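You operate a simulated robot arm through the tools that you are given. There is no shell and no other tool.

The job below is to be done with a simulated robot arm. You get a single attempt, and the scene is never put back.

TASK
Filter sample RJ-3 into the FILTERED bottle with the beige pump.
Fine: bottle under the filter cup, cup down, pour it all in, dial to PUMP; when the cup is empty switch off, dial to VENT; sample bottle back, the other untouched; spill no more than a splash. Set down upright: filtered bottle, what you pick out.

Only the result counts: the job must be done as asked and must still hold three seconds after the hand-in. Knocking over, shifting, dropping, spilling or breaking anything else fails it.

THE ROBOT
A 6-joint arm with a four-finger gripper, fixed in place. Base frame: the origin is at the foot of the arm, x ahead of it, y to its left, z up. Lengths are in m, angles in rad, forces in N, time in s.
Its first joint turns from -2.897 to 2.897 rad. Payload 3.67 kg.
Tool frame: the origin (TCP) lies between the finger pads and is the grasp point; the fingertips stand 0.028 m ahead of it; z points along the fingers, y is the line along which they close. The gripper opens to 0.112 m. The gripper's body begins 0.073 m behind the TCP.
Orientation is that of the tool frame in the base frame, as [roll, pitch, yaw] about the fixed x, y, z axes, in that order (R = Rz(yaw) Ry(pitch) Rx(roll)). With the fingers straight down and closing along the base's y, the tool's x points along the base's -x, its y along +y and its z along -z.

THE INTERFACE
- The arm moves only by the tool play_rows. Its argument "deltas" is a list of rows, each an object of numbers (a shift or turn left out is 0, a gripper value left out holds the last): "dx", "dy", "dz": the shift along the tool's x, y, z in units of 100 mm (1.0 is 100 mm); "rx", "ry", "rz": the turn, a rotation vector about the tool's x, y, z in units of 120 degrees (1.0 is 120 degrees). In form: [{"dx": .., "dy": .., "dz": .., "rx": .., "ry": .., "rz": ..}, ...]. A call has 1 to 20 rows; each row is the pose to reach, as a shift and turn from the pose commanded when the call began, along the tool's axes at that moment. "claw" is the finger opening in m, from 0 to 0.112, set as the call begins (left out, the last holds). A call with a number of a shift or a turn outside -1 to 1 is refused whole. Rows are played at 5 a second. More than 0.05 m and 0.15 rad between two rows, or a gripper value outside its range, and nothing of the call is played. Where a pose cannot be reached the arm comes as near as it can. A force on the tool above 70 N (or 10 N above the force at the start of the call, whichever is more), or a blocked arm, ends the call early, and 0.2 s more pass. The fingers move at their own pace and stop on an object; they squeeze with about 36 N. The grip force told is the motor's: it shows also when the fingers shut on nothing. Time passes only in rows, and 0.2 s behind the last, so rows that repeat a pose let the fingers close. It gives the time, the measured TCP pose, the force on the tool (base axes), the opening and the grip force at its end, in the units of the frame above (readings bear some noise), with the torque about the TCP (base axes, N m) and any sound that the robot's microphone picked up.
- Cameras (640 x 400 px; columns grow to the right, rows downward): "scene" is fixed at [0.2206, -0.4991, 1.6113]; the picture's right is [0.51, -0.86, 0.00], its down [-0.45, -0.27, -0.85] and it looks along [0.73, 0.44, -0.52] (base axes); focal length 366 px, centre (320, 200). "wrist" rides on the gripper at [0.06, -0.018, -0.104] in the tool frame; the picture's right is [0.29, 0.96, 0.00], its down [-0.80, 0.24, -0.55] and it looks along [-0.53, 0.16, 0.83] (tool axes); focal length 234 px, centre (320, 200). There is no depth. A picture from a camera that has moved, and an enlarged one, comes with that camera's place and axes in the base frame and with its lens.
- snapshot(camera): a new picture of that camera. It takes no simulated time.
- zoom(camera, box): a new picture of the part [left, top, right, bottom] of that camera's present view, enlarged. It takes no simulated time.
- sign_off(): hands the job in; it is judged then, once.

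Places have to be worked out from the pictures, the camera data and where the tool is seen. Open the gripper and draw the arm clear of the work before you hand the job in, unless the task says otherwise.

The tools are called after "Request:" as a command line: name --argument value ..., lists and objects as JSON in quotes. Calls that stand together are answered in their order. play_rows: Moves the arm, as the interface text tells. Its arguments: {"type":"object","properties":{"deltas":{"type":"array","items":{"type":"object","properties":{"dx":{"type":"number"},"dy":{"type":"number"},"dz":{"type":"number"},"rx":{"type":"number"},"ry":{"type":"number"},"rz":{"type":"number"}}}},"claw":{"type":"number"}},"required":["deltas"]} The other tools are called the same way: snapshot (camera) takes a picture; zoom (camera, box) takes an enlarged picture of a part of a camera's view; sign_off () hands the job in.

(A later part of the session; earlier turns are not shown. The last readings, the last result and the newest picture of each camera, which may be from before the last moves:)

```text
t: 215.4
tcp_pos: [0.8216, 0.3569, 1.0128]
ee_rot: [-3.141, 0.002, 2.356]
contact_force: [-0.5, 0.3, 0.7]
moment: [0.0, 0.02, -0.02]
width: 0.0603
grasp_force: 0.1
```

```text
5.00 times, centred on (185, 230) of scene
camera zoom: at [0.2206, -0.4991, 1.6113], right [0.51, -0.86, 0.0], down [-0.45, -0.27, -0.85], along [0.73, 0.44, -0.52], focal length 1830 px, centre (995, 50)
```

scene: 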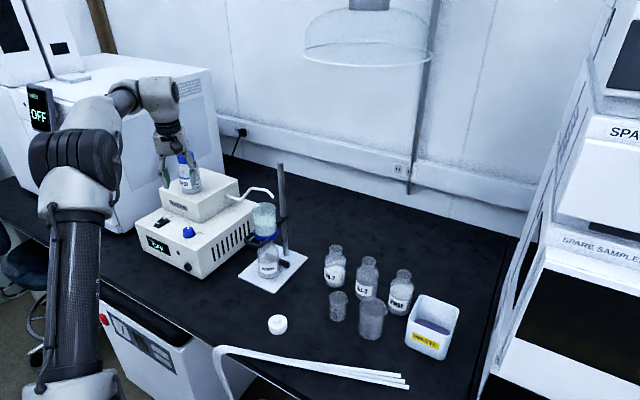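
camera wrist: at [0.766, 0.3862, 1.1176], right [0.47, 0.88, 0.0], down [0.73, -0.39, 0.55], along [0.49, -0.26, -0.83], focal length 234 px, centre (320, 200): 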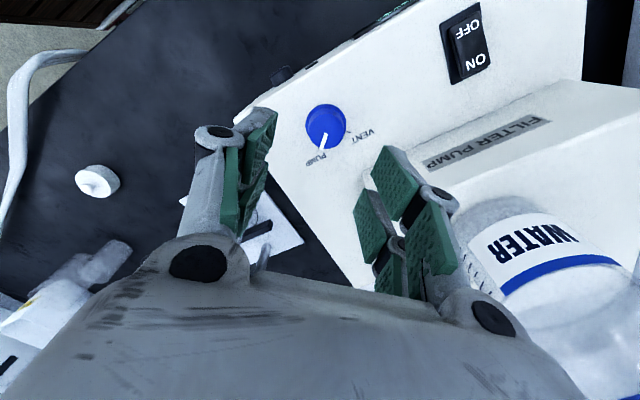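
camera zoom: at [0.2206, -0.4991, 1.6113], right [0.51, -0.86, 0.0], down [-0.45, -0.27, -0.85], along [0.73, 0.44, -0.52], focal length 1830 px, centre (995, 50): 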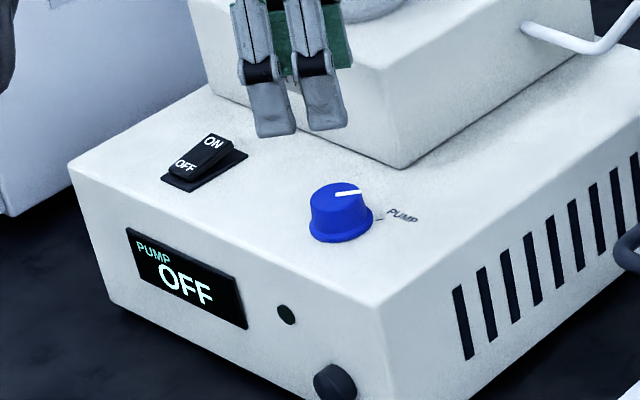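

The dial now points to PUMP, aligned with its tick. Next the switch: I'll rise above the WATER bottle's height, turn the tool to a heading of 25° for clearance, close the fingers, and move over the rocker.

Request:
play_rows --claw 0.0 --deltas '[{"dz": -0.2}, {"dz": -0.4}, {"dz": -0.65}, {"dz": -0.65, "rz": -0.0648}, {"dz": -0.65, "rz": -0.1296}, {"dz": -0.65, "rz": -0.1943}, {"dz": -0.65, "rz": -0.2591}, {"dz": -0.65, "rz": -0.3239}, {"dz": -0.65, "rz": -0.3887}, {"dz": -0.65, "rz": -0.4534}, {"dz": -0.65, "rz": -0.5182}, {"dz": -0.65, "rz": -0.583}, {"dz": -0.65, "rz": -0.583}]'

Request:
play_rows --deltas '[{"dx": -0.11, "dy": 0.19}, {"dx": -0.22, "dy": 0.38}, {"dx": -0.337, "dy": 0.565}, {"dx": -0.337, "dy": 0.565}]'

Request:
snapshot --camera "wrist"

Request:
zoom --camera "wrist" --box '[260, 60, 420, 200]'

Request:
zoom --camera "scene" --box '[120, 120, 230, 280]'

```text
t: 218.2
tcp_pos: [0.8235, 0.3566, 1.0769]
ee_rot: [-3.141, -0.001, -2.703]
contact_force: [-0.4, 0.0, -0.6]
moment: [-0.03, 0.05, 0.03]
width: 0.0001
grasp_force: 35.8
```

```text
t: 219.2
tcp_pos: [0.8285, 0.4228, 1.0781]
ee_rot: [-3.141, 0.001, -2.706]
contact_force: [0.5, 0.6, 0.6]
moment: [-0.01, -0.02, 0.0]
width: 0.0
grasp_force: 35.5
```

```text
taken
camera wrist: at [0.7805, 0.3809, 1.1818], right [-0.67, 0.75, 0.0], down [0.62, 0.55, 0.55], along [0.41, 0.37, -0.83], focal length 234 px, centre (320, 200)
```

wrist: 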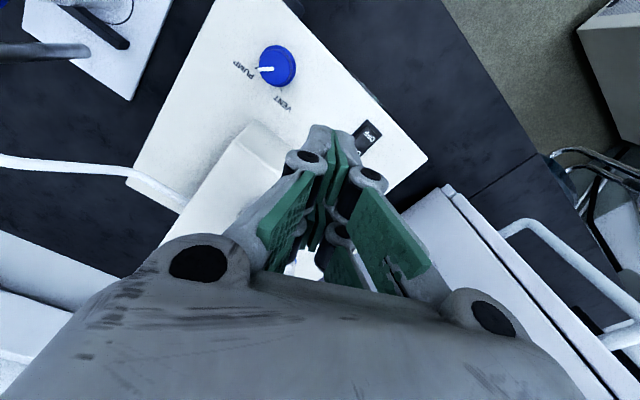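

```text
2.86 times, centred on (340, 130) of wrist
camera zoom: at [0.7805, 0.3809, 1.1818], right [-0.67, 0.75, 0.0], down [0.62, 0.55, 0.55], along [0.41, 0.37, -0.83], focal length 669 px, centre (263, 400)
```

zoom: 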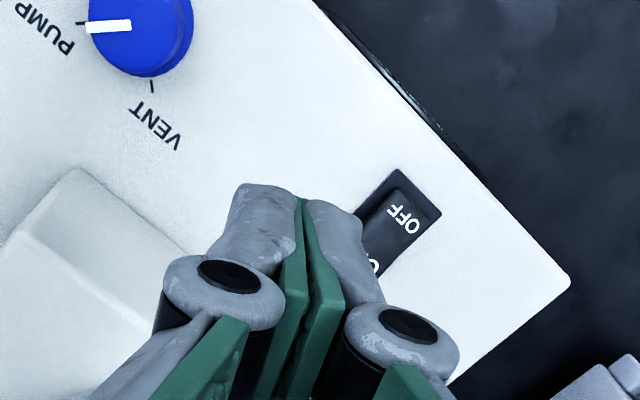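

```text
2.50 times, centred on (175, 200) of scene
camera zoom: at [0.2206, -0.4991, 1.6113], right [0.51, -0.86, 0.0], down [-0.45, -0.27, -0.85], along [0.73, 0.44, -0.52], focal length 915 px, centre (682, 200)
```

zoom: 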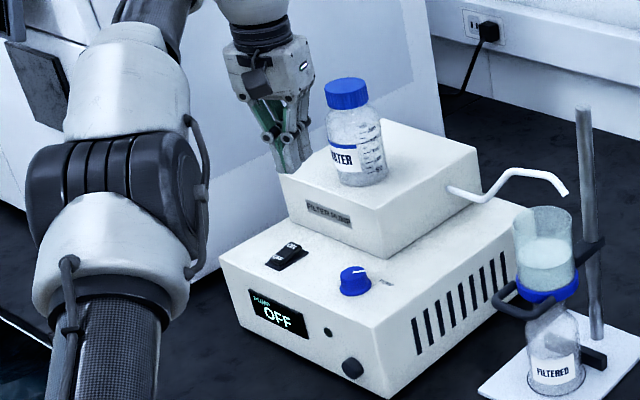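

The rocker's bezel spans y≈0.476–0.504 from x≈0.799 back, so the ON end is around (0.836, 0.490). Moving over it and descending to just above.

Request:
play_rows --deltas '[{"dx": -0.117, "dy": 0.192}, {"dx": -0.235, "dy": 0.385}, {"dx": -0.352, "dy": 0.577}, {"dx": -0.352, "dy": 0.577}]'

Request:
play_rows --deltas '[{"dz": 0.25}, {"dz": 0.5}, {"dz": 0.75}, {"dz": 0.98}, {"dz": 0.98}]'

Request:
zoom --camera "scene" --box '[130, 150, 230, 280]'

Request:
zoom --camera "wrist" --box '[240, 80, 400, 220]'

```text
t: 220.2
tcp_pos: [0.8107, 0.4523, 1.0655]
ee_rot: [-3.14, 0.001, -2.705]
contact_force: [-0.1, 1.7, -0.5]
moment: [0.01, 0.04, 0.01]
width: 0.0004
grasp_force: 35.9
out of reach, approached as far as the arm can: row 1, 2, 3, 4
```

```text
t: 221.4
tcp_pos: [0.8262, 0.4681, 0.9816]
ee_rot: [-3.14, -0.002, -2.706]
contact_force: [-0.2, -0.4, -0.5]
moment: [0.02, -0.03, 0.0]
width: 0.0
grasp_force: 36.0
out of reach, approached as far as the arm can: row 1, 2, 3, 4
```

```text
3.08 times, centred on (180, 215) of scene
camera zoom: at [0.2206, -0.4991, 1.6113], right [0.51, -0.86, 0.0], down [-0.45, -0.27, -0.85], along [0.73, 0.44, -0.52], focal length 1126 px, centre (751, 154)
```

zoom: 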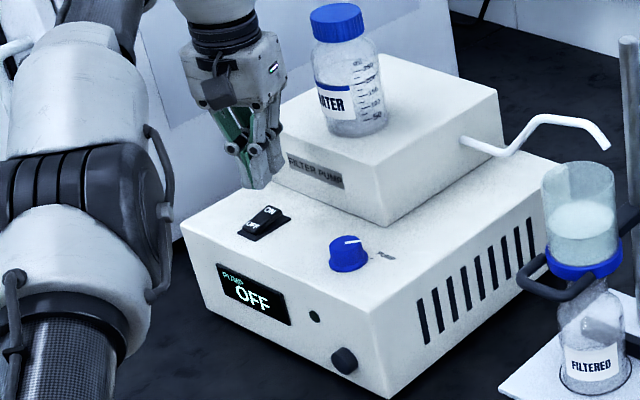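

```text
2.86 times, centred on (320, 150) of wrist
camera zoom: at [0.779, 0.4256, 1.087], right [-0.67, 0.75, 0.0], down [0.62, 0.56, 0.55], along [0.41, 0.37, -0.83], focal length 669 px, centre (320, 343)
```

zoom: 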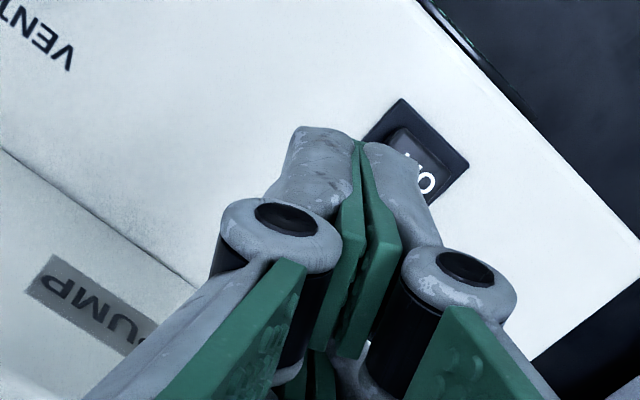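

The straight-down reach ends just short of there, so I'll tilt the tool 20° outward, which brings the fingertips over the rocker's ON end with the gripper leaning away from the WATER bottle.

Request:
play_rows --deltas '[{"ry": -0.0556}, {"ry": -0.1111}, {"ry": -0.1667}, {"ry": -0.1667}]'

Request:
snapshot --camera "wrist"

Request:
zoom --camera "wrist" --box '[260, 90, 420, 210]'

Request:
zoom --camera "scene" --box '[130, 170, 210, 270]'

```text
t: 222.4
tcp_pos: [0.8128, 0.4509, 0.9692]
ee_rot: [-3.14, 0.35, -2.704]
contact_force: [0.0, -0.2, 0.3]
moment: [0.01, -0.01, 0.02]
width: 0.0
grasp_force: 35.7
```

```text
taken
camera wrist: at [0.735, 0.396, 1.0469], right [-0.65, 0.75, -0.1], down [0.41, 0.45, 0.79], along [0.64, 0.47, -0.6], focal length 234 px, centre (320, 200)
```

wrist: 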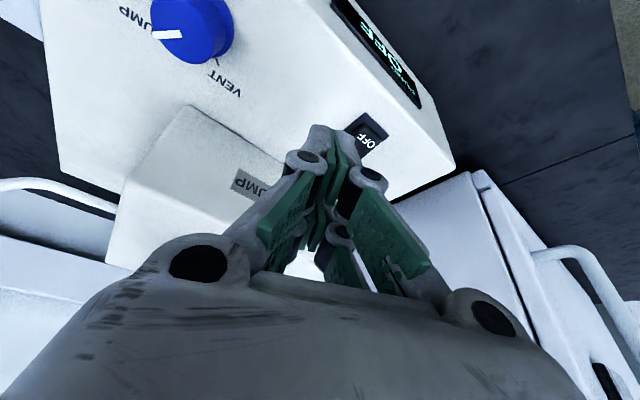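

```text
3.33 times, centred on (340, 150) of wrist
camera zoom: at [0.735, 0.396, 1.0469], right [-0.65, 0.75, -0.1], down [0.41, 0.45, 0.79], along [0.64, 0.47, -0.6], focal length 781 px, centre (253, 367)
```

zoom: 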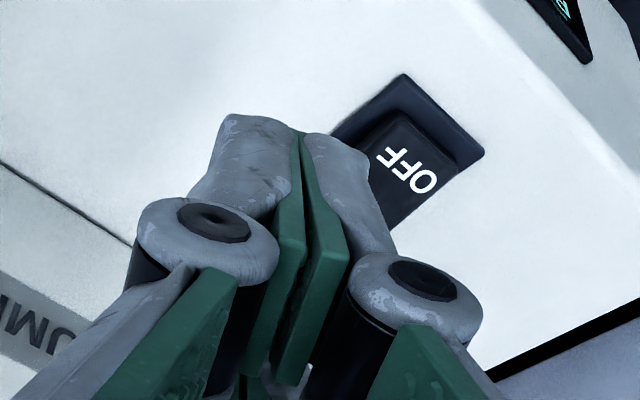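

```text
4.00 times, centred on (170, 220) of scene
camera zoom: at [0.2206, -0.4991, 1.6113], right [0.51, -0.86, 0.0], down [-0.45, -0.27, -0.85], along [0.73, 0.44, -0.52], focal length 1464 px, centre (920, 120)
```

zoom: 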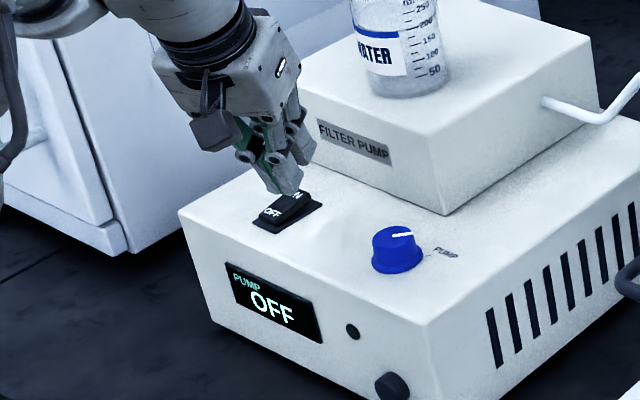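

Bezel front edge at x≈0.80, y 0.475–0.506, length about 48 mm, so I'll press at (0.837, 0.4905). Moving the fingertips to just above the ON end.

Request:
play_rows --deltas '[{"dx": -0.057, "dy": 0.085, "dz": 0.05}, {"dx": -0.113, "dy": 0.171, "dz": 0.15}, {"dx": -0.17, "dy": 0.256, "dz": 0.3}, {"dx": -0.17, "dy": 0.256, "dz": 0.382}, {"dx": -0.17, "dy": 0.256, "dz": 0.382}]'

Request:
zoom --camera "wrist" --box '[260, 90, 420, 210]'

Request:
zoom --camera "scene" --box '[130, 170, 210, 270]'

```text
t: 223.6
tcp_pos: [0.8274, 0.488, 0.9382]
ee_rot: [-3.14, 0.349, -2.705]
contact_force: [-0.8, 0.3, 0.1]
moment: [0.01, 0.02, 0.0]
width: 0.0
grasp_force: 35.8
```

```text
3.33 times, centred on (340, 150) of wrist
camera zoom: at [0.7508, 0.4317, 1.0165], right [-0.65, 0.75, -0.1], down [0.41, 0.45, 0.79], along [0.64, 0.47, -0.6], focal length 781 px, centre (253, 367)
```

zoom: 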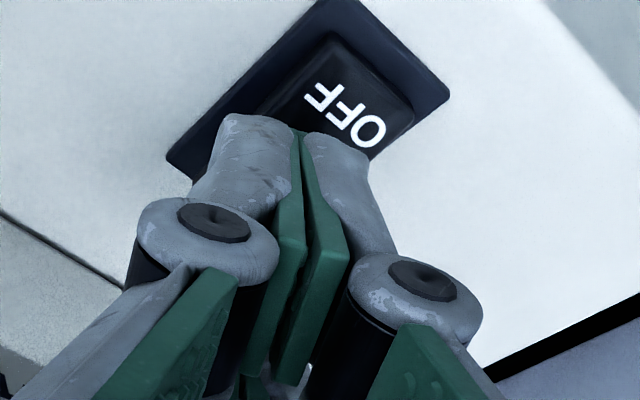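

```text
4.00 times, centred on (170, 220) of scene
camera zoom: at [0.2206, -0.4991, 1.6113], right [0.51, -0.86, 0.0], down [-0.45, -0.27, -0.85], along [0.73, 0.44, -0.52], focal length 1464 px, centre (920, 120)
```

zoom: 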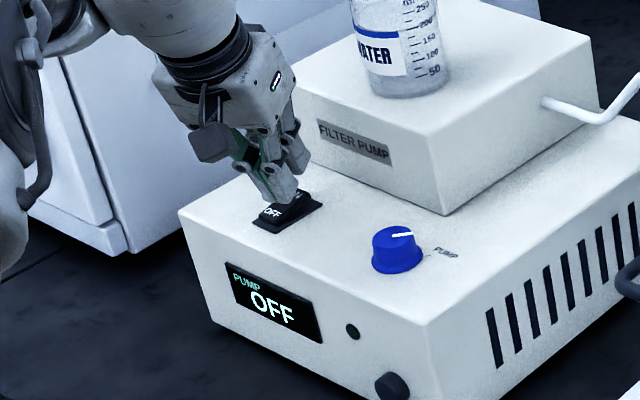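

The fingertips hover over the ON end. Pressing down gently in small steps.

Request:
play_rows --deltas '[{"dx": 0.009, "dz": 0.0235}, {"dx": 0.017, "dz": 0.047}, {"dx": 0.026, "dz": 0.07}, {"dx": 0.034, "dz": 0.094}, {"dx": 0.034, "dz": 0.094}]'

Request:
zoom --camera "scene" --box '[130, 190, 210, 270]'

```text
t: 224.8
tcp_pos: [0.8281, 0.4867, 0.9283]
ee_rot: [-3.14, 0.348, -2.707]
contact_force: [-0.4, 0.3, 0.9]
moment: [-0.01, -0.01, 0.02]
width: 0.0
grasp_force: 35.6
```

```text
5.00 times, centred on (170, 230) of scene
camera zoom: at [0.2206, -0.4991, 1.6113], right [0.51, -0.86, 0.0], down [-0.45, -0.27, -0.85], along [0.73, 0.44, -0.52], focal length 1830 px, centre (1070, 50)
```

zoom: 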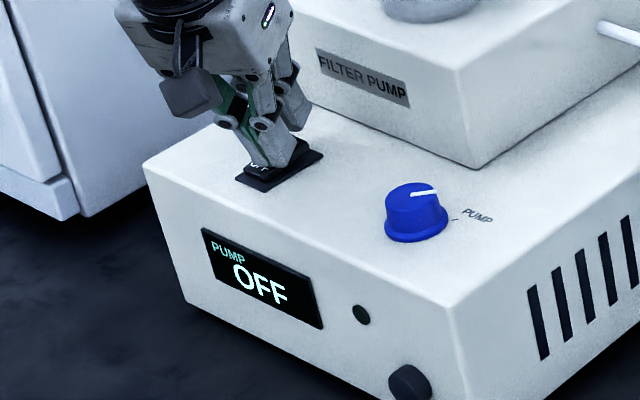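

No contact force yet. I'll zoom tightly to see where the tips are relative to the rocker.

Request:
zoom --camera "scene" --box '[145, 200, 185, 235]'

Request:
zoom --camera "wrist" --box '[260, 70, 420, 190]'

```text
11.43 times, centred on (165, 218) of scene
camera zoom: at [0.2206, -0.4991, 1.6113], right [0.51, -0.86, 0.0], down [-0.45, -0.27, -0.85], along [0.73, 0.44, -0.52], focal length 4182 px, centre (2091, 0)
```

zoom: 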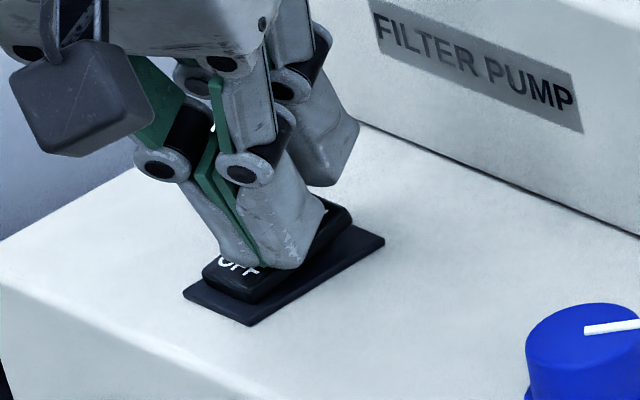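

```text
3.33 times, centred on (340, 130) of wrist
camera zoom: at [0.7506, 0.4315, 1.0061], right [-0.65, 0.75, -0.1], down [0.41, 0.46, 0.79], along [0.64, 0.47, -0.6], focal length 781 px, centre (253, 433)
```

zoom: 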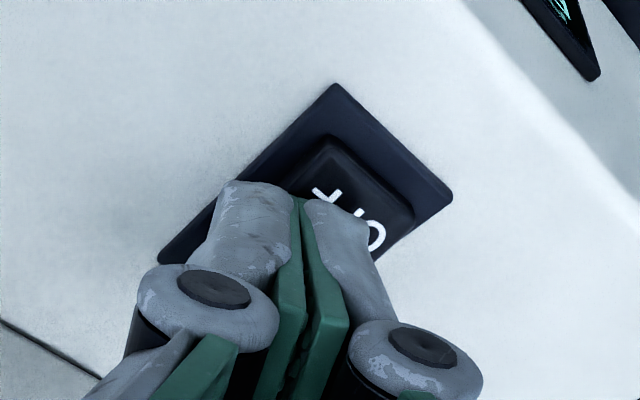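

The pads straddle the rocker's middle to back. I'll keep lowering in small steps and watch force and display.

Request:
play_rows --deltas '[{"dx": 0.007, "dz": 0.019}, {"dx": 0.014, "dz": 0.038}, {"dx": 0.014, "dz": 0.038}]'

Request:
zoom --camera "scene" --box '[140, 200, 200, 265]'

```text
t: 225.6
tcp_pos: [0.8274, 0.4874, 0.9284]
ee_rot: [3.141, 0.354, -2.704]
contact_force: [-3.8, -5.5, 27.7]
moment: [-0.34, 0.47, 0.1]
width: 0.0061
grasp_force: 35.6
```

```text
6.15 times, centred on (170, 232) of scene
camera zoom: at [0.2206, -0.4991, 1.6113], right [0.51, -0.86, 0.0], down [-0.45, -0.27, -0.85], along [0.73, 0.44, -0.52], focal length 2252 px, centre (1243, 0)
```

zoom: 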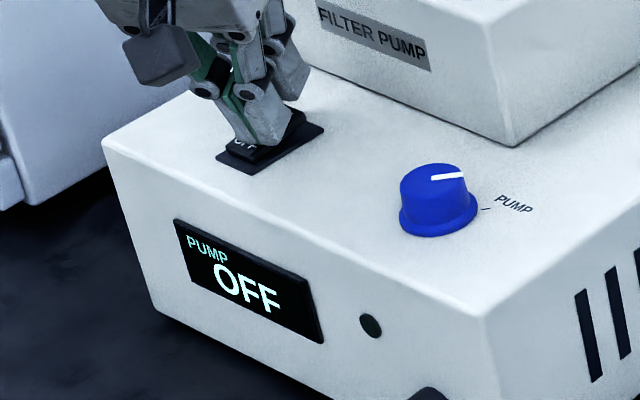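

The torque shows contact at about (0.814, 0.481), on the OFF half: the tilted finger's near edge touches first. I'll lift, bring the tool almost vertical (85°) so the raised ON end is met first, and try again.

Request:
play_rows --deltas '[{"dx": -0.034, "dz": -0.094}, {"dx": -0.069, "dz": -0.188}, {"dx": -0.069, "dz": -0.188}]'

Request:
play_rows --deltas '[{"ry": 0.0417}, {"ry": 0.0833}, {"ry": 0.125}, {"ry": 0.125}]'

Request:
zoom --camera "scene" --box '[140, 190, 200, 255]'

```text
t: 226.4
tcp_pos: [0.8273, 0.4857, 0.9451]
ee_rot: [-3.14, 0.347, -2.705]
contact_force: [0.5, 0.5, -0.9]
moment: [0.01, 0.03, 0.02]
width: 0.0
grasp_force: 35.7
```

```text
t: 227.4
tcp_pos: [0.8269, 0.4879, 0.9452]
ee_rot: [-3.14, 0.084, -2.704]
contact_force: [-0.5, -0.5, 0.2]
moment: [-0.02, 0.04, 0.01]
width: 0.0001
grasp_force: 36.5
```

```text
6.15 times, centred on (170, 222) of scene
camera zoom: at [0.2206, -0.4991, 1.6113], right [0.51, -0.86, 0.0], down [-0.45, -0.27, -0.85], along [0.73, 0.44, -0.52], focal length 2252 px, centre (1243, 62)
```

zoom: 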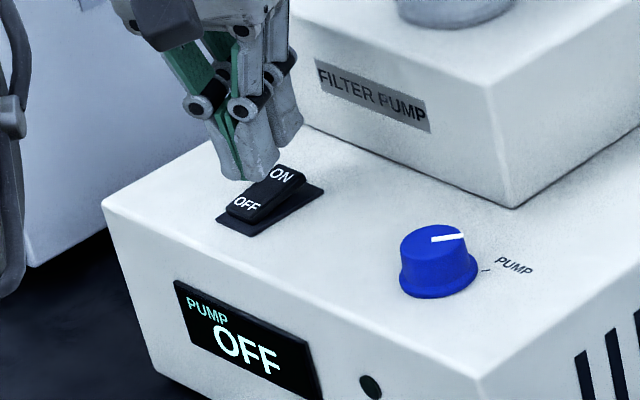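

Reach is fine at 85°. Descending in small steps onto the raised ON end.

Request:
play_rows --deltas '[{"dz": 0.05}, {"dz": 0.1}, {"dz": 0.14}, {"dz": 0.14}]'

Request:
play_rows --deltas '[{"dz": 0.02}, {"dz": 0.04}, {"dz": 0.04}]'

Request:
zoom --camera "scene" --box '[140, 190, 200, 265]'

```text
t: 228.4
tcp_pos: [0.8287, 0.4871, 0.9305]
ee_rot: [-3.14, 0.087, -2.706]
contact_force: [1.5, 0.0, 0.0]
moment: [0.0, -0.02, 0.01]
width: 0.0001
grasp_force: 35.8
```

```text
t: 229.2
tcp_pos: [0.8287, 0.4883, 0.9258]
ee_rot: [-3.139, 0.088, -2.704]
contact_force: [-0.8, 0.6, 0.1]
moment: [-0.02, -0.03, -0.02]
width: 0.0
grasp_force: 35.9
```

```text
5.33 times, centred on (170, 228) of scene
camera zoom: at [0.2206, -0.4991, 1.6113], right [0.51, -0.86, 0.0], down [-0.45, -0.27, -0.85], along [0.73, 0.44, -0.52], focal length 1952 px, centre (1120, 53)
```

zoom: 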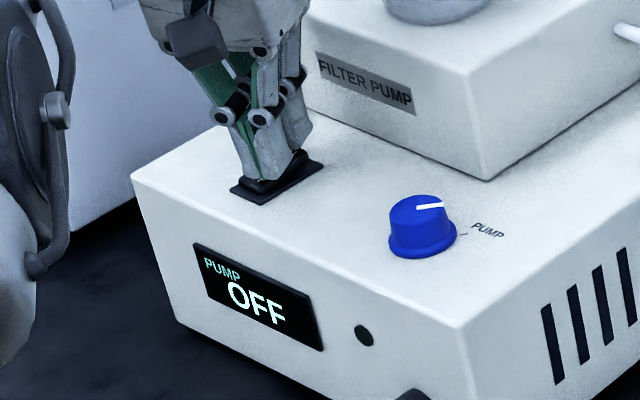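

Still no contact at z≈0.926. Continuing down in small steps.

Request:
play_rows --deltas '[{"dz": 0.02}, {"dz": 0.035}, {"dz": 0.035}]'

Request:
zoom --camera "scene" --box '[140, 190, 200, 265]'

```text
t: 230.0
tcp_pos: [0.8287, 0.4874, 0.9235]
ee_rot: [-3.141, 0.086, -2.706]
contact_force: [0.8, 0.1, 4.2]
moment: [-0.07, -0.01, -0.01]
width: 0.0
grasp_force: 35.5
```

```text
5.33 times, centred on (170, 228) of scene
camera zoom: at [0.2206, -0.4991, 1.6113], right [0.51, -0.86, 0.0], down [-0.45, -0.27, -0.85], along [0.73, 0.44, -0.52], focal length 1952 px, centre (1120, 53)
```

zoom: 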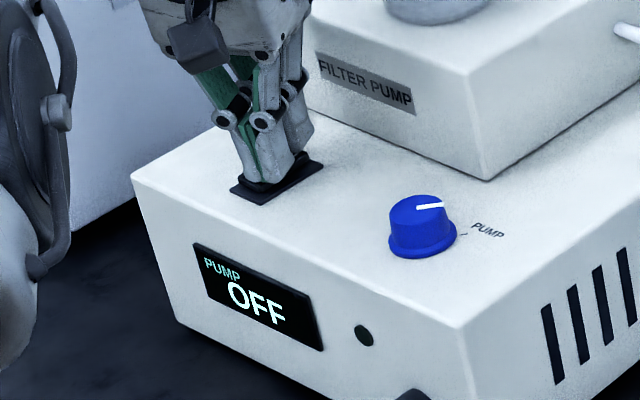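

Contact has begun (4 N). Pressing a little further.

Request:
play_rows --deltas '[{"dz": 0.015}, {"dz": 0.025}, {"dz": 0.025}]'

Request:
zoom --camera "scene" --box '[140, 190, 200, 265]'

```text
t: 230.8
tcp_pos: [0.8284, 0.4869, 0.9238]
ee_rot: [3.141, 0.09, -2.705]
contact_force: [-1.0, -3.8, 27.1]
moment: [-0.32, 0.12, 0.06]
width: 0.0062
grasp_force: 35.6
```

```text
5.33 times, centred on (170, 228) of scene
camera zoom: at [0.2206, -0.4991, 1.6113], right [0.51, -0.86, 0.0], down [-0.45, -0.27, -0.85], along [0.73, 0.44, -0.52], focal length 1952 px, centre (1120, 53)
```

zoom: 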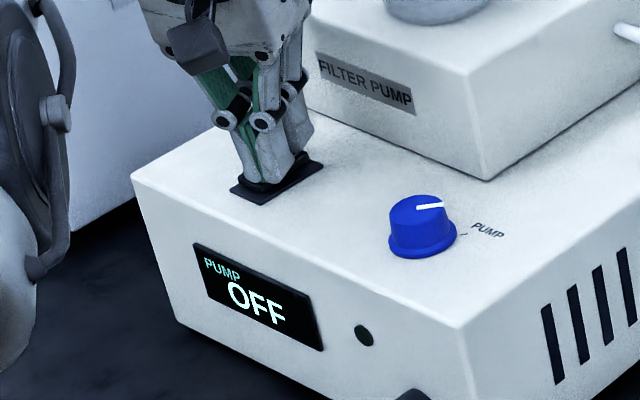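

The contact point works out to (0.825, 0.479), right at the pivot, so nothing toggles. I'll lift slightly, move about 13 mm further back toward ON, and press again.

Request:
play_rows --deltas '[{"dz": -0.08}, {"dx": -0.067, "dy": 0.02, "dz": -0.074}, {"dx": -0.134, "dy": 0.04, "dz": -0.068}, {"dx": -0.134, "dy": 0.04, "dz": -0.068}]'

Request:
zoom --camera "scene" --box '[140, 190, 200, 265]'

Request:
zoom --camera "wrist" --box '[240, 80, 400, 220]'

```text
t: 231.8
tcp_pos: [0.8392, 0.4961, 0.9277]
ee_rot: [-3.14, 0.087, -2.704]
contact_force: [-0.1, 0.0, 0.3]
moment: [0.0, -0.02, 0.05]
width: 0.0001
grasp_force: 35.9
```

```text
5.33 times, centred on (170, 228) of scene
camera zoom: at [0.2206, -0.4991, 1.6113], right [0.51, -0.86, 0.0], down [-0.45, -0.27, -0.85], along [0.73, 0.44, -0.52], focal length 1952 px, centre (1120, 53)
```

zoom: 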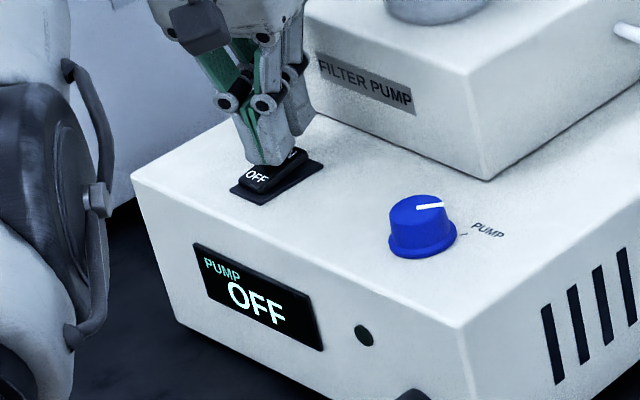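

```text
2.86 times, centred on (320, 150) of wrist
camera zoom: at [0.783, 0.4512, 1.0272], right [-0.66, 0.75, -0.03], down [0.57, 0.53, 0.62], along [0.48, 0.4, -0.78], focal length 669 px, centre (320, 343)
```

zoom: 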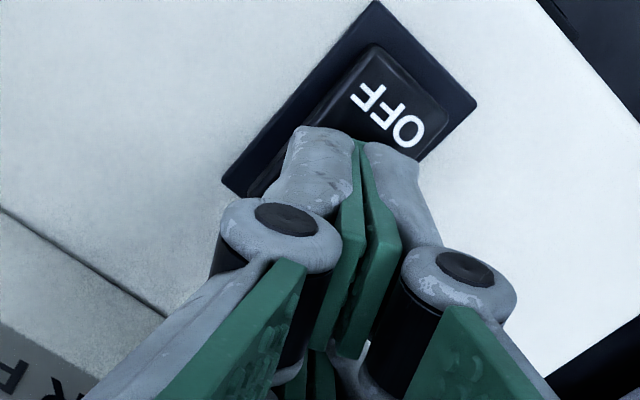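

Laterally aligned, but the finger's near edge is still only at mid-rocker. I'll lift, tilt to 75° so that only the near edge touches, and place that edge at about (0.836, 0.490), well on the ON half.

Request:
play_rows --deltas '[{"dz": -0.075}, {"dz": -0.15}, {"dz": -0.15, "ry": -0.0417}, {"dz": -0.15, "ry": -0.0833}, {"dz": -0.15, "ry": -0.0833}]'

Request:
play_rows --deltas '[{"dx": -0.032, "dy": -0.021, "dz": 0.008}, {"dx": -0.064, "dy": -0.042, "dz": 0.017}, {"dx": -0.064, "dy": -0.042, "dz": 0.017}]'

Request:
zoom --camera "scene" --box '[140, 190, 200, 265]'

Request:
zoom --camera "wrist" --box '[240, 80, 400, 220]'

```text
t: 232.9
tcp_pos: [0.8577, 0.5306, 0.9545]
ee_rot: [3.129, 0.266, -2.709]
contact_force: [-0.1, 0.0, -2.3]
moment: [0.0, -0.15, -0.01]
width: 0.0
grasp_force: 35.7
out of reach, approached as far as the arm can: row 3, 4
stopped in row 5: the force on the tool passed its limit at 90 N (the readings are from after the stop); the commanded pose is now the measured one
```

```text
t: 233.7
tcp_pos: [0.858, 0.5305, 0.9573]
ee_rot: [3.126, 0.268, -2.707]
contact_force: [-44.6, -4.7, -3.6]
moment: [-0.1, 0.78, -0.03]
width: 0.0002
grasp_force: 36.0
out of reach, approached as far as the arm can: row 2, 3
```

```text
5.33 times, centred on (170, 228) of scene
camera zoom: at [0.2206, -0.4991, 1.6113], right [0.51, -0.86, 0.0], down [-0.45, -0.27, -0.85], along [0.73, 0.44, -0.52], focal length 1952 px, centre (1120, 53)
```

zoom: 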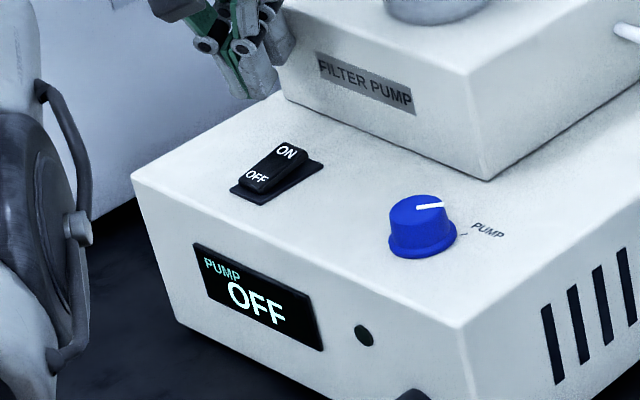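

```text
2.86 times, centred on (320, 150) of wrist
camera zoom: at [0.7886, 0.4767, 1.0407], right [-0.66, 0.75, -0.06], down [0.47, 0.47, 0.75], along [0.59, 0.46, -0.66], focal length 669 px, centre (320, 343)
```

zoom: 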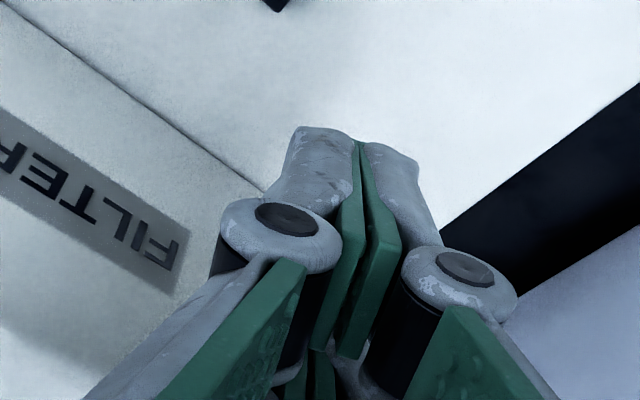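

The reach limit made the arm drift to y≈0.53 and push against the upper housing's front. The pump hasn't moved in the picture. I'll back away from it at once.

Request:
play_rows --deltas '[{"dx": 0.1, "dy": -0.018, "dz": -0.05}, {"dx": 0.2, "dy": -0.036, "dz": -0.15}, {"dx": 0.293, "dy": -0.054, "dz": -0.285}, {"dx": 0.293, "dy": -0.054, "dz": -0.285}]'

Request:
snapshot --camera "scene"

Request:
zoom --camera "scene" --box '[130, 140, 310, 300]'

```text
t: 234.7
tcp_pos: [0.8551, 0.5313, 0.9797]
ee_rot: [3.128, 0.273, -2.71]
contact_force: [0.5, -0.2, -0.3]
moment: [0.01, 0.0, -0.01]
width: 0.0
grasp_force: 35.5
out of reach, approached as far as the arm can: row 1, 2, 3
```

```text
taken
```

scene: 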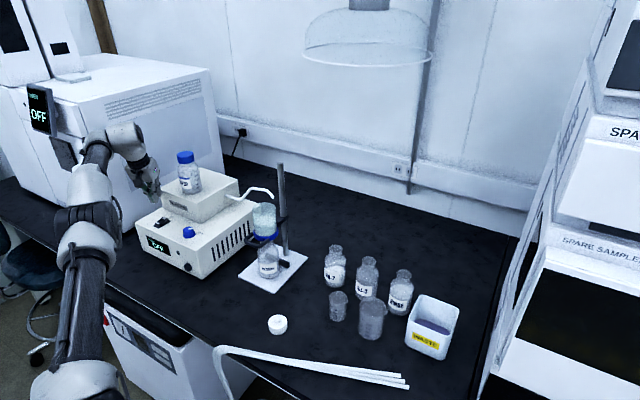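

```text
2.50 times, centred on (220, 220) of scene
camera zoom: at [0.2206, -0.4991, 1.6113], right [0.51, -0.86, 0.0], down [-0.45, -0.27, -0.85], along [0.73, 0.44, -0.52], focal length 915 px, centre (570, 150)
```

zoom: 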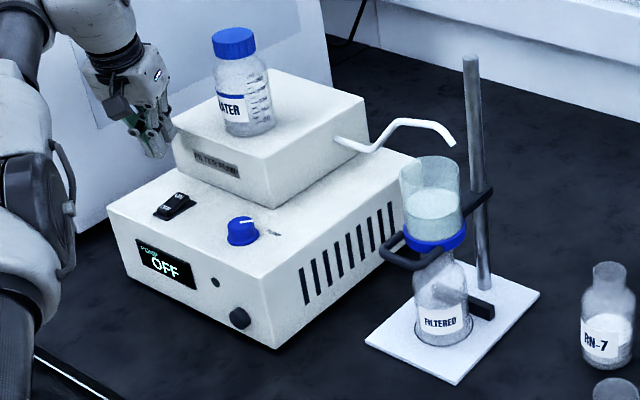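

WATER, pump and dial are all where they were. The arm is in an awkward extended pose, so I'll return the tool to vertical while rising, to get back to a normal configuration.

Request:
play_rows --deltas '[{"dz": -0.1, "ry": 0.033}, {"dz": -0.2, "ry": 0.065}, {"dz": -0.3, "ry": 0.098}, {"dz": -0.4, "ry": 0.13}, {"dz": -0.4, "ry": 0.13}]'

Request:
snapshot --camera "scene"

```text
t: 235.9
tcp_pos: [0.8081, 0.4842, 0.9999]
ee_rot: [3.127, 0.041, -2.705]
contact_force: [1.1, 1.0, -2.3]
moment: [-0.04, 0.04, -0.02]
width: 0.0001
grasp_force: 35.6
out of reach, approached as far as the arm can: row 3, 4, 5
```

```text
taken
```

scene: 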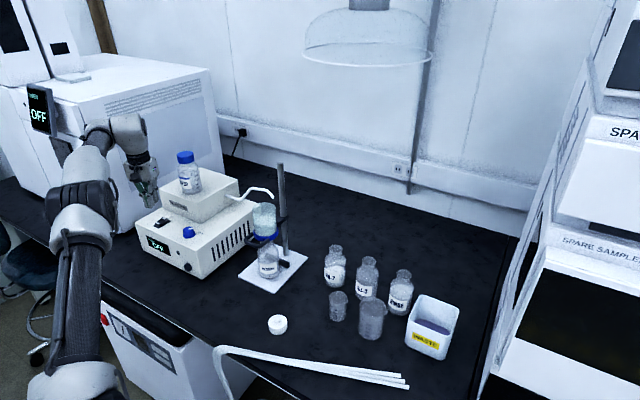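

Back to nearly vertical at (0.808, 0.484, 1.0). The trouble comes from working with the arm fully stretched, so I'll first pull in toward the robot, then set a flatter 60° tilt that reaches the switch with the elbow bent.

Request:
play_rows --deltas '[{"dx": 0.15, "dy": -0.016}, {"dx": 0.3, "dy": -0.032}, {"dx": 0.45, "dy": -0.047}, {"dx": 0.6, "dy": -0.063}, {"dx": 0.6, "dy": -0.063}]'

```text
t: 237.1
tcp_pos: [0.7554, 0.4529, 1.0025]
ee_rot: [3.126, -0.002, -2.706]
contact_force: [-0.1, 0.5, -0.5]
moment: [0.0, 0.03, 0.0]
width: 0.0
grasp_force: 35.8
```

Pulled in and vertical. Tilting to 60° below horizontal here.

Request:
play_rows --deltas '[{"rx": 0.0074, "ry": -0.0625}, {"rx": 0.0074, "ry": -0.125}, {"rx": 0.0074, "ry": -0.1875}, {"rx": 0.0074, "ry": -0.25}, {"rx": 0.0074, "ry": -0.25}]'

Request:
snapshot --camera "wrist"

Request:
zoom --camera "scene" --box '[110, 150, 210, 270]'

```text
t: 238.3
tcp_pos: [0.7558, 0.4524, 1.0016]
ee_rot: [-3.141, 0.522, -2.708]
contact_force: [0.0, -0.5, -1.1]
moment: [0.02, 0.0, 0.01]
width: 0.0
grasp_force: 36.2
```

```text
taken
camera wrist: at [0.6677, 0.3929, 1.0626], right [-0.63, 0.76, -0.14], down [0.28, 0.39, 0.88], along [0.73, 0.51, -0.46], focal length 234 px, centre (320, 200)
```

wrist: 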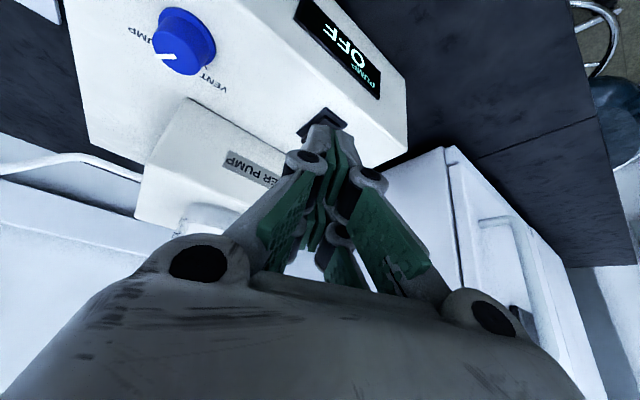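

```text
3.33 times, centred on (160, 210) of scene
camera zoom: at [0.2206, -0.4991, 1.6113], right [0.51, -0.86, 0.0], down [-0.45, -0.27, -0.85], along [0.73, 0.44, -0.52], focal length 1220 px, centre (853, 167)
```

zoom: 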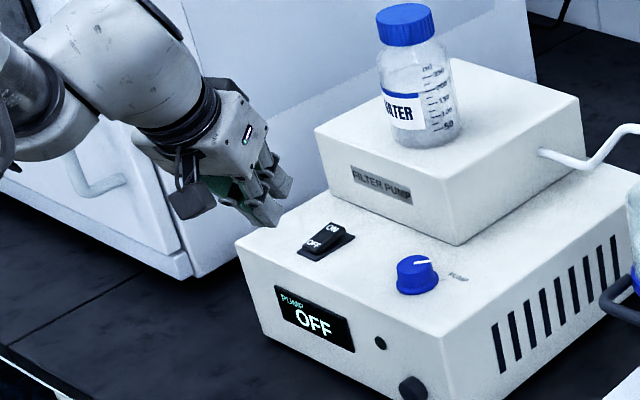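

The tilt is reached with the elbow bent. Moving the fingertips to a point about 2 cm above the ON end.

Request:
play_rows --deltas '[{"dx": -0.147, "dz": 0.228}, {"dx": -0.293, "dz": 0.457}, {"dx": -0.44, "dz": 0.685}, {"dx": -0.586, "dz": 0.913}, {"dx": -0.586, "dz": 0.913}]'

Request:
zoom --camera "scene" --box '[130, 190, 200, 265]'

Request:
zoom --camera "wrist" --box '[240, 60, 420, 200]'

```text
t: 239.5
tcp_pos: [0.8434, 0.4935, 0.9536]
ee_rot: [3.141, 0.522, -2.708]
contact_force: [0.2, -0.3, -0.1]
moment: [-0.01, 0.0, 0.0]
width: 0.0
grasp_force: 35.6
```

```text
5.33 times, centred on (165, 228) of scene
camera zoom: at [0.2206, -0.4991, 1.6113], right [0.51, -0.86, 0.0], down [-0.45, -0.27, -0.85], along [0.73, 0.44, -0.52], focal length 1952 px, centre (1147, 53)
```

zoom: 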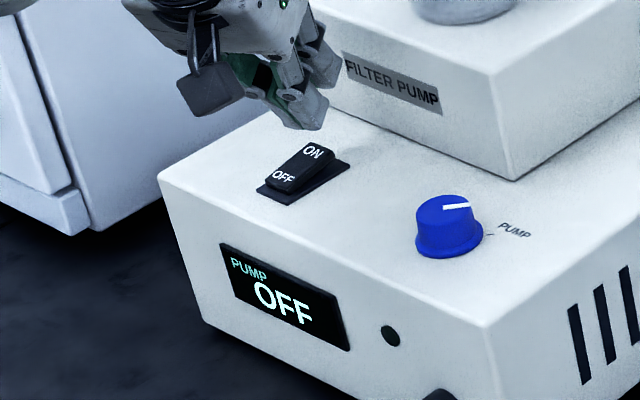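

```text
2.86 times, centred on (330, 130) of wrist
camera zoom: at [0.7552, 0.433, 1.0128], right [-0.63, 0.76, -0.14], down [0.28, 0.39, 0.88], along [0.73, 0.51, -0.46], focal length 669 px, centre (291, 400)
```

zoom: 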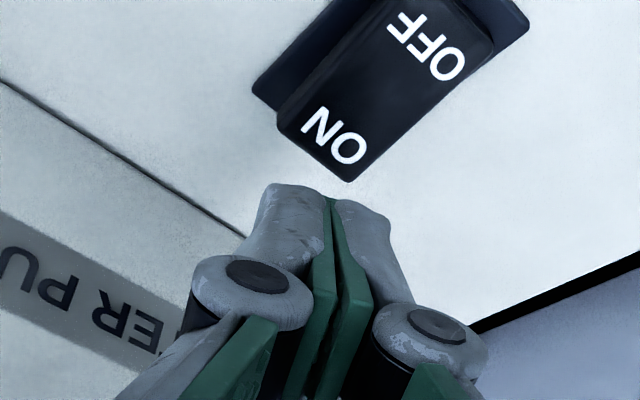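

The ON label is at (0.836, 0.4896) and the finger's leading corner is just over it. Descending to touch and press.

Request:
play_rows --deltas '[{"dx": 0.017, "dy": -0.002, "dz": 0.048}, {"dx": 0.034, "dy": -0.005, "dz": 0.096}, {"dx": 0.051, "dy": -0.007, "dz": 0.144}, {"dx": 0.051, "dy": -0.007, "dz": 0.144}]'

Request:
play_rows --deltas '[{"dx": 0.01, "dz": 0.0173}, {"dx": 0.02, "dz": 0.035}, {"dx": 0.02, "dz": 0.035}]'

Request:
zoom --camera "scene" --box '[130, 190, 200, 265]'

```text
t: 240.5
tcp_pos: [0.8462, 0.4936, 0.9372]
ee_rot: [-3.141, 0.52, -2.709]
contact_force: [1.6, -0.2, 0.3]
moment: [-0.03, 0.02, 0.02]
width: 0.0002
grasp_force: 35.4
```

```text
t: 241.3
tcp_pos: [0.8449, 0.4944, 0.9334]
ee_rot: [-3.141, 0.522, -2.71]
contact_force: [0.5, 0.0, 0.3]
moment: [0.0, 0.0, -0.01]
width: 0.0
grasp_force: 35.3
```

```text
5.33 times, centred on (165, 228) of scene
camera zoom: at [0.2206, -0.4991, 1.6113], right [0.51, -0.86, 0.0], down [-0.45, -0.27, -0.85], along [0.73, 0.44, -0.52], focal length 1952 px, centre (1147, 53)
```

zoom: 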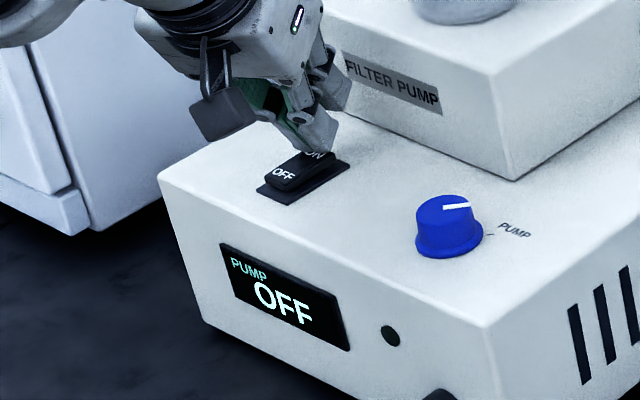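

No contact at z≈0.933 yet, but the fingertip is just at the ON label. Pressing on in small steps.

Request:
play_rows --deltas '[{"dx": 0.01, "dz": 0.0173}, {"dx": 0.02, "dz": 0.035}, {"dx": 0.02, "dz": 0.035}]'

Request:
play_rows --deltas '[{"dx": 0.01, "dz": 0.0173}, {"dx": 0.015, "dz": 0.026}, {"dx": 0.015, "dz": 0.026}]'

Request:
zoom --camera "scene" --box '[130, 190, 200, 265]'

```text
t: 242.1
tcp_pos: [0.8461, 0.4942, 0.9297]
ee_rot: [3.139, 0.524, -2.709]
contact_force: [-0.3, -0.7, 9.3]
moment: [0.03, 0.11, 0.0]
width: 0.0
grasp_force: 35.9
```

```text
t: 242.9
tcp_pos: [0.8459, 0.4942, 0.9297]
ee_rot: [3.139, 0.53, -2.708]
contact_force: [4.5, -0.4, 36.5]
moment: [0.09, 0.23, 0.0]
width: 0.0
grasp_force: 35.0
```

```text
5.33 times, centred on (165, 228) of scene
camera zoom: at [0.2206, -0.4991, 1.6113], right [0.51, -0.86, 0.0], down [-0.45, -0.27, -0.85], along [0.73, 0.44, -0.52], focal length 1952 px, centre (1147, 53)
```

zoom: 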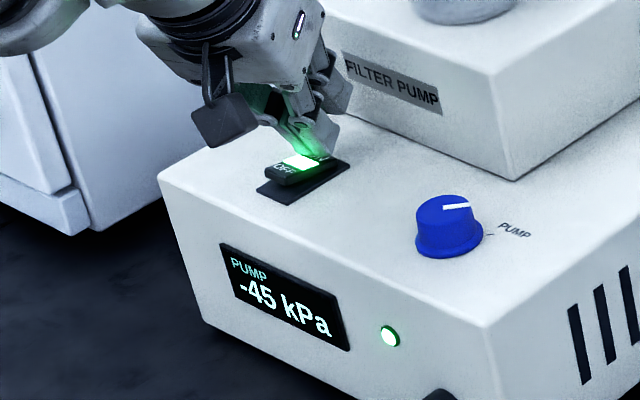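

The switch toggled: the display reads −45 kPa and the lamp is lit. I'll lift clear of the switch and watch the cup drain.

Request:
play_rows --deltas '[{"dx": -0.05, "dz": -0.087}, {"dx": -0.1, "dz": -0.173}, {"dx": -0.15, "dz": -0.26}, {"dx": -0.15, "dz": -0.26}]'

Request:
zoom --camera "scene" --box '[240, 180, 300, 290]'

Request:
zoom --camera "scene" --box '[130, 190, 200, 265]'

```text
t: 243.9
tcp_pos: [0.8448, 0.4937, 0.9558]
ee_rot: [-3.141, 0.521, -2.708]
contact_force: [-0.2, -0.2, -0.4]
moment: [-0.02, 0.0, -0.01]
width: 0.0001
grasp_force: 35.2
```

```text
3.64 times, centred on (270, 235) of scene
camera zoom: at [0.2206, -0.4991, 1.6113], right [0.51, -0.86, 0.0], down [-0.45, -0.27, -0.85], along [0.73, 0.44, -0.52], focal length 1331 px, centre (502, 73)
```

zoom: 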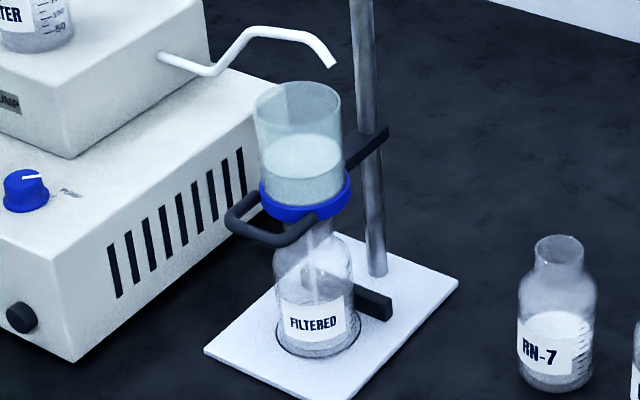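

```text
5.33 times, centred on (165, 228) of scene
camera zoom: at [0.2206, -0.4991, 1.6113], right [0.51, -0.86, 0.0], down [-0.45, -0.27, -0.85], along [0.73, 0.44, -0.52], focal length 1952 px, centre (1147, 53)
```

zoom: 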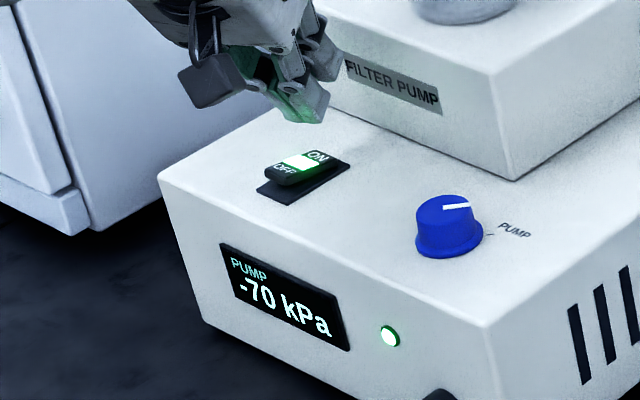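

The pump pulls −70 kPa and a stream runs into FILTERED. While it drains I'll shift the fingertip over the OFF end and wait.

Request:
play_rows --deltas '[{"dx": 0.06, "dy": 0.036, "dz": -0.036}, {"dx": 0.125, "dy": 0.072, "dz": -0.071}, {"dx": 0.187, "dy": 0.108, "dz": -0.107}, {"dx": 0.187, "dy": 0.108, "dz": -0.107}, {"dx": 0.187, "dy": 0.108, "dz": -0.107}, {"dx": 0.187, "dy": 0.108, "dz": -0.107}, {"dx": 0.187, "dy": 0.108, "dz": -0.107}, {"dx": 0.187, "dy": 0.108, "dz": -0.107}, {"dx": 0.187, "dy": 0.108, "dz": -0.107}, {"dx": 0.187, "dy": 0.108, "dz": -0.107}, {"dx": 0.187, "dy": 0.108, "dz": -0.107}, {"dx": 0.187, "dy": 0.108, "dz": -0.107}, {"dx": 0.187, "dy": 0.108, "dz": -0.107}, {"dx": 0.187, "dy": 0.108, "dz": -0.107}, {"dx": 0.187, "dy": 0.108, "dz": -0.107}]'

Request:
zoom --camera "scene" --box '[240, 180, 300, 290]'

Request:
zoom --camera "wrist" --box '[240, 60, 420, 200]'

```text
t: 247.1
tcp_pos: [0.8215, 0.495, 0.9559]
ee_rot: [-3.141, 0.524, -2.709]
contact_force: [-0.2, 0.2, 1.5]
moment: [-0.02, -0.02, 0.02]
width: 0.0001
grasp_force: 35.5
```

```text
3.64 times, centred on (270, 235) of scene
camera zoom: at [0.2206, -0.4991, 1.6113], right [0.51, -0.86, 0.0], down [-0.45, -0.27, -0.85], along [0.73, 0.44, -0.52], focal length 1331 px, centre (502, 73)
```

zoom: 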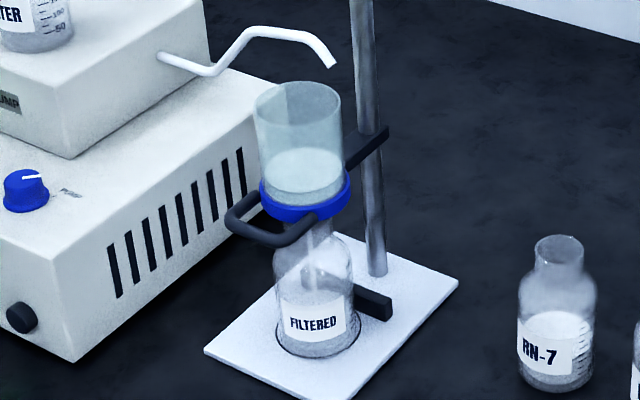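

```text
2.86 times, centred on (330, 130) of wrist
camera zoom: at [0.7341, 0.4346, 1.0166], right [-0.63, 0.76, -0.14], down [0.28, 0.39, 0.88], along [0.73, 0.51, -0.46], focal length 669 px, centre (291, 400)
```

zoom: 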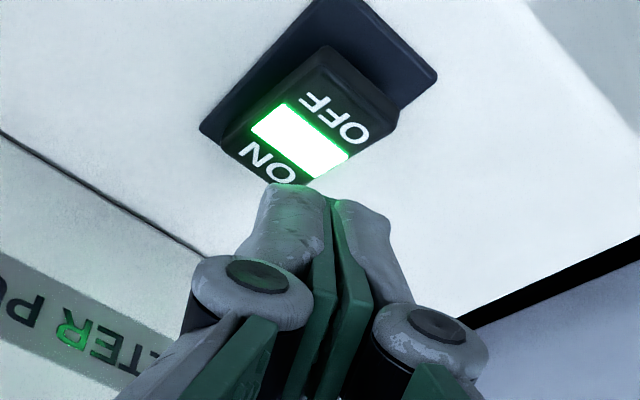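

The level has dropped by roughly half. Waiting some more while watching the cup.

Request:
play_rows --deltas '[{"dx": 0}, {"dx": 0}, {"dx": 0}, {"dx": 0}, {"dx": 0}, {"dx": 0}, {"dx": 0}, {"dx": 0}, {"dx": 0}, {"dx": 0}, {"dx": 0}, {"dx": 0}, {"dx": 0}, {"dx": 0}, {"dx": 0}]'

Request:
zoom --camera "scene" --box '[240, 180, 300, 290]'

```text
t: 250.3
tcp_pos: [0.8225, 0.4952, 0.9549]
ee_rot: [3.141, 0.522, -2.708]
contact_force: [-1.2, 0.2, 0.2]
moment: [0.0, 0.0, 0.05]
width: 0.0
grasp_force: 35.6
```

```text
3.64 times, centred on (270, 235) of scene
camera zoom: at [0.2206, -0.4991, 1.6113], right [0.51, -0.86, 0.0], down [-0.45, -0.27, -0.85], along [0.73, 0.44, -0.52], focal length 1331 px, centre (502, 73)
```

zoom: 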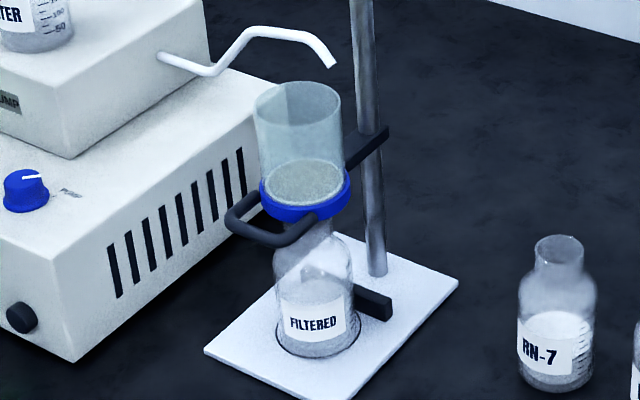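

The cup shows only a greyish filter cake, the stream has stopped, and FILTERED holds clear filtrate. A closer look and the display before switching off.

Request:
zoom --camera "scene" --box '[250, 195, 290, 275]'

Request:
zoom --camera "scene" --box '[130, 190, 200, 265]'

```text
5.00 times, centred on (270, 235) of scene
camera zoom: at [0.2206, -0.4991, 1.6113], right [0.51, -0.86, 0.0], down [-0.45, -0.27, -0.85], along [0.73, 0.44, -0.52], focal length 1830 px, centre (570, 25)
```

zoom: 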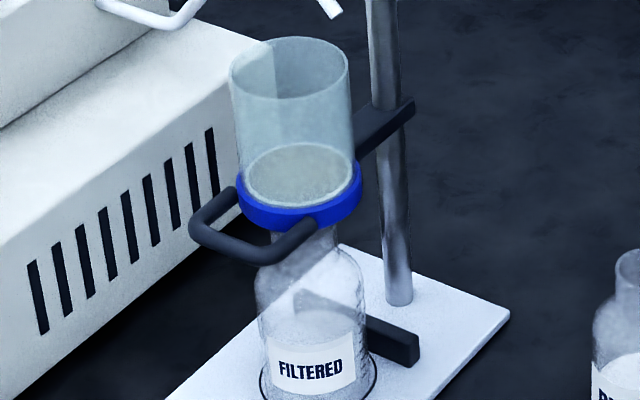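

```text
5.33 times, centred on (165, 228) of scene
camera zoom: at [0.2206, -0.4991, 1.6113], right [0.51, -0.86, 0.0], down [-0.45, -0.27, -0.85], along [0.73, 0.44, -0.52], focal length 1952 px, centre (1147, 53)
```

zoom: 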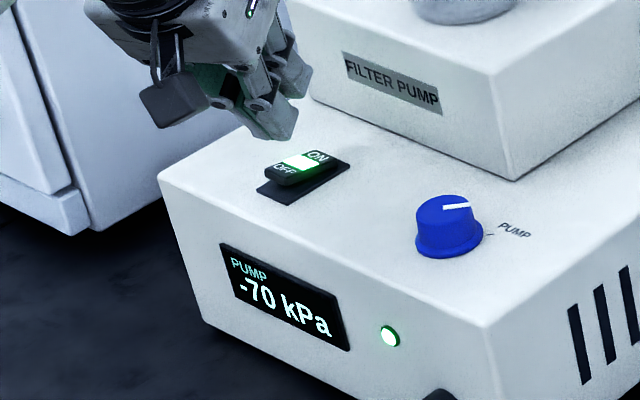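

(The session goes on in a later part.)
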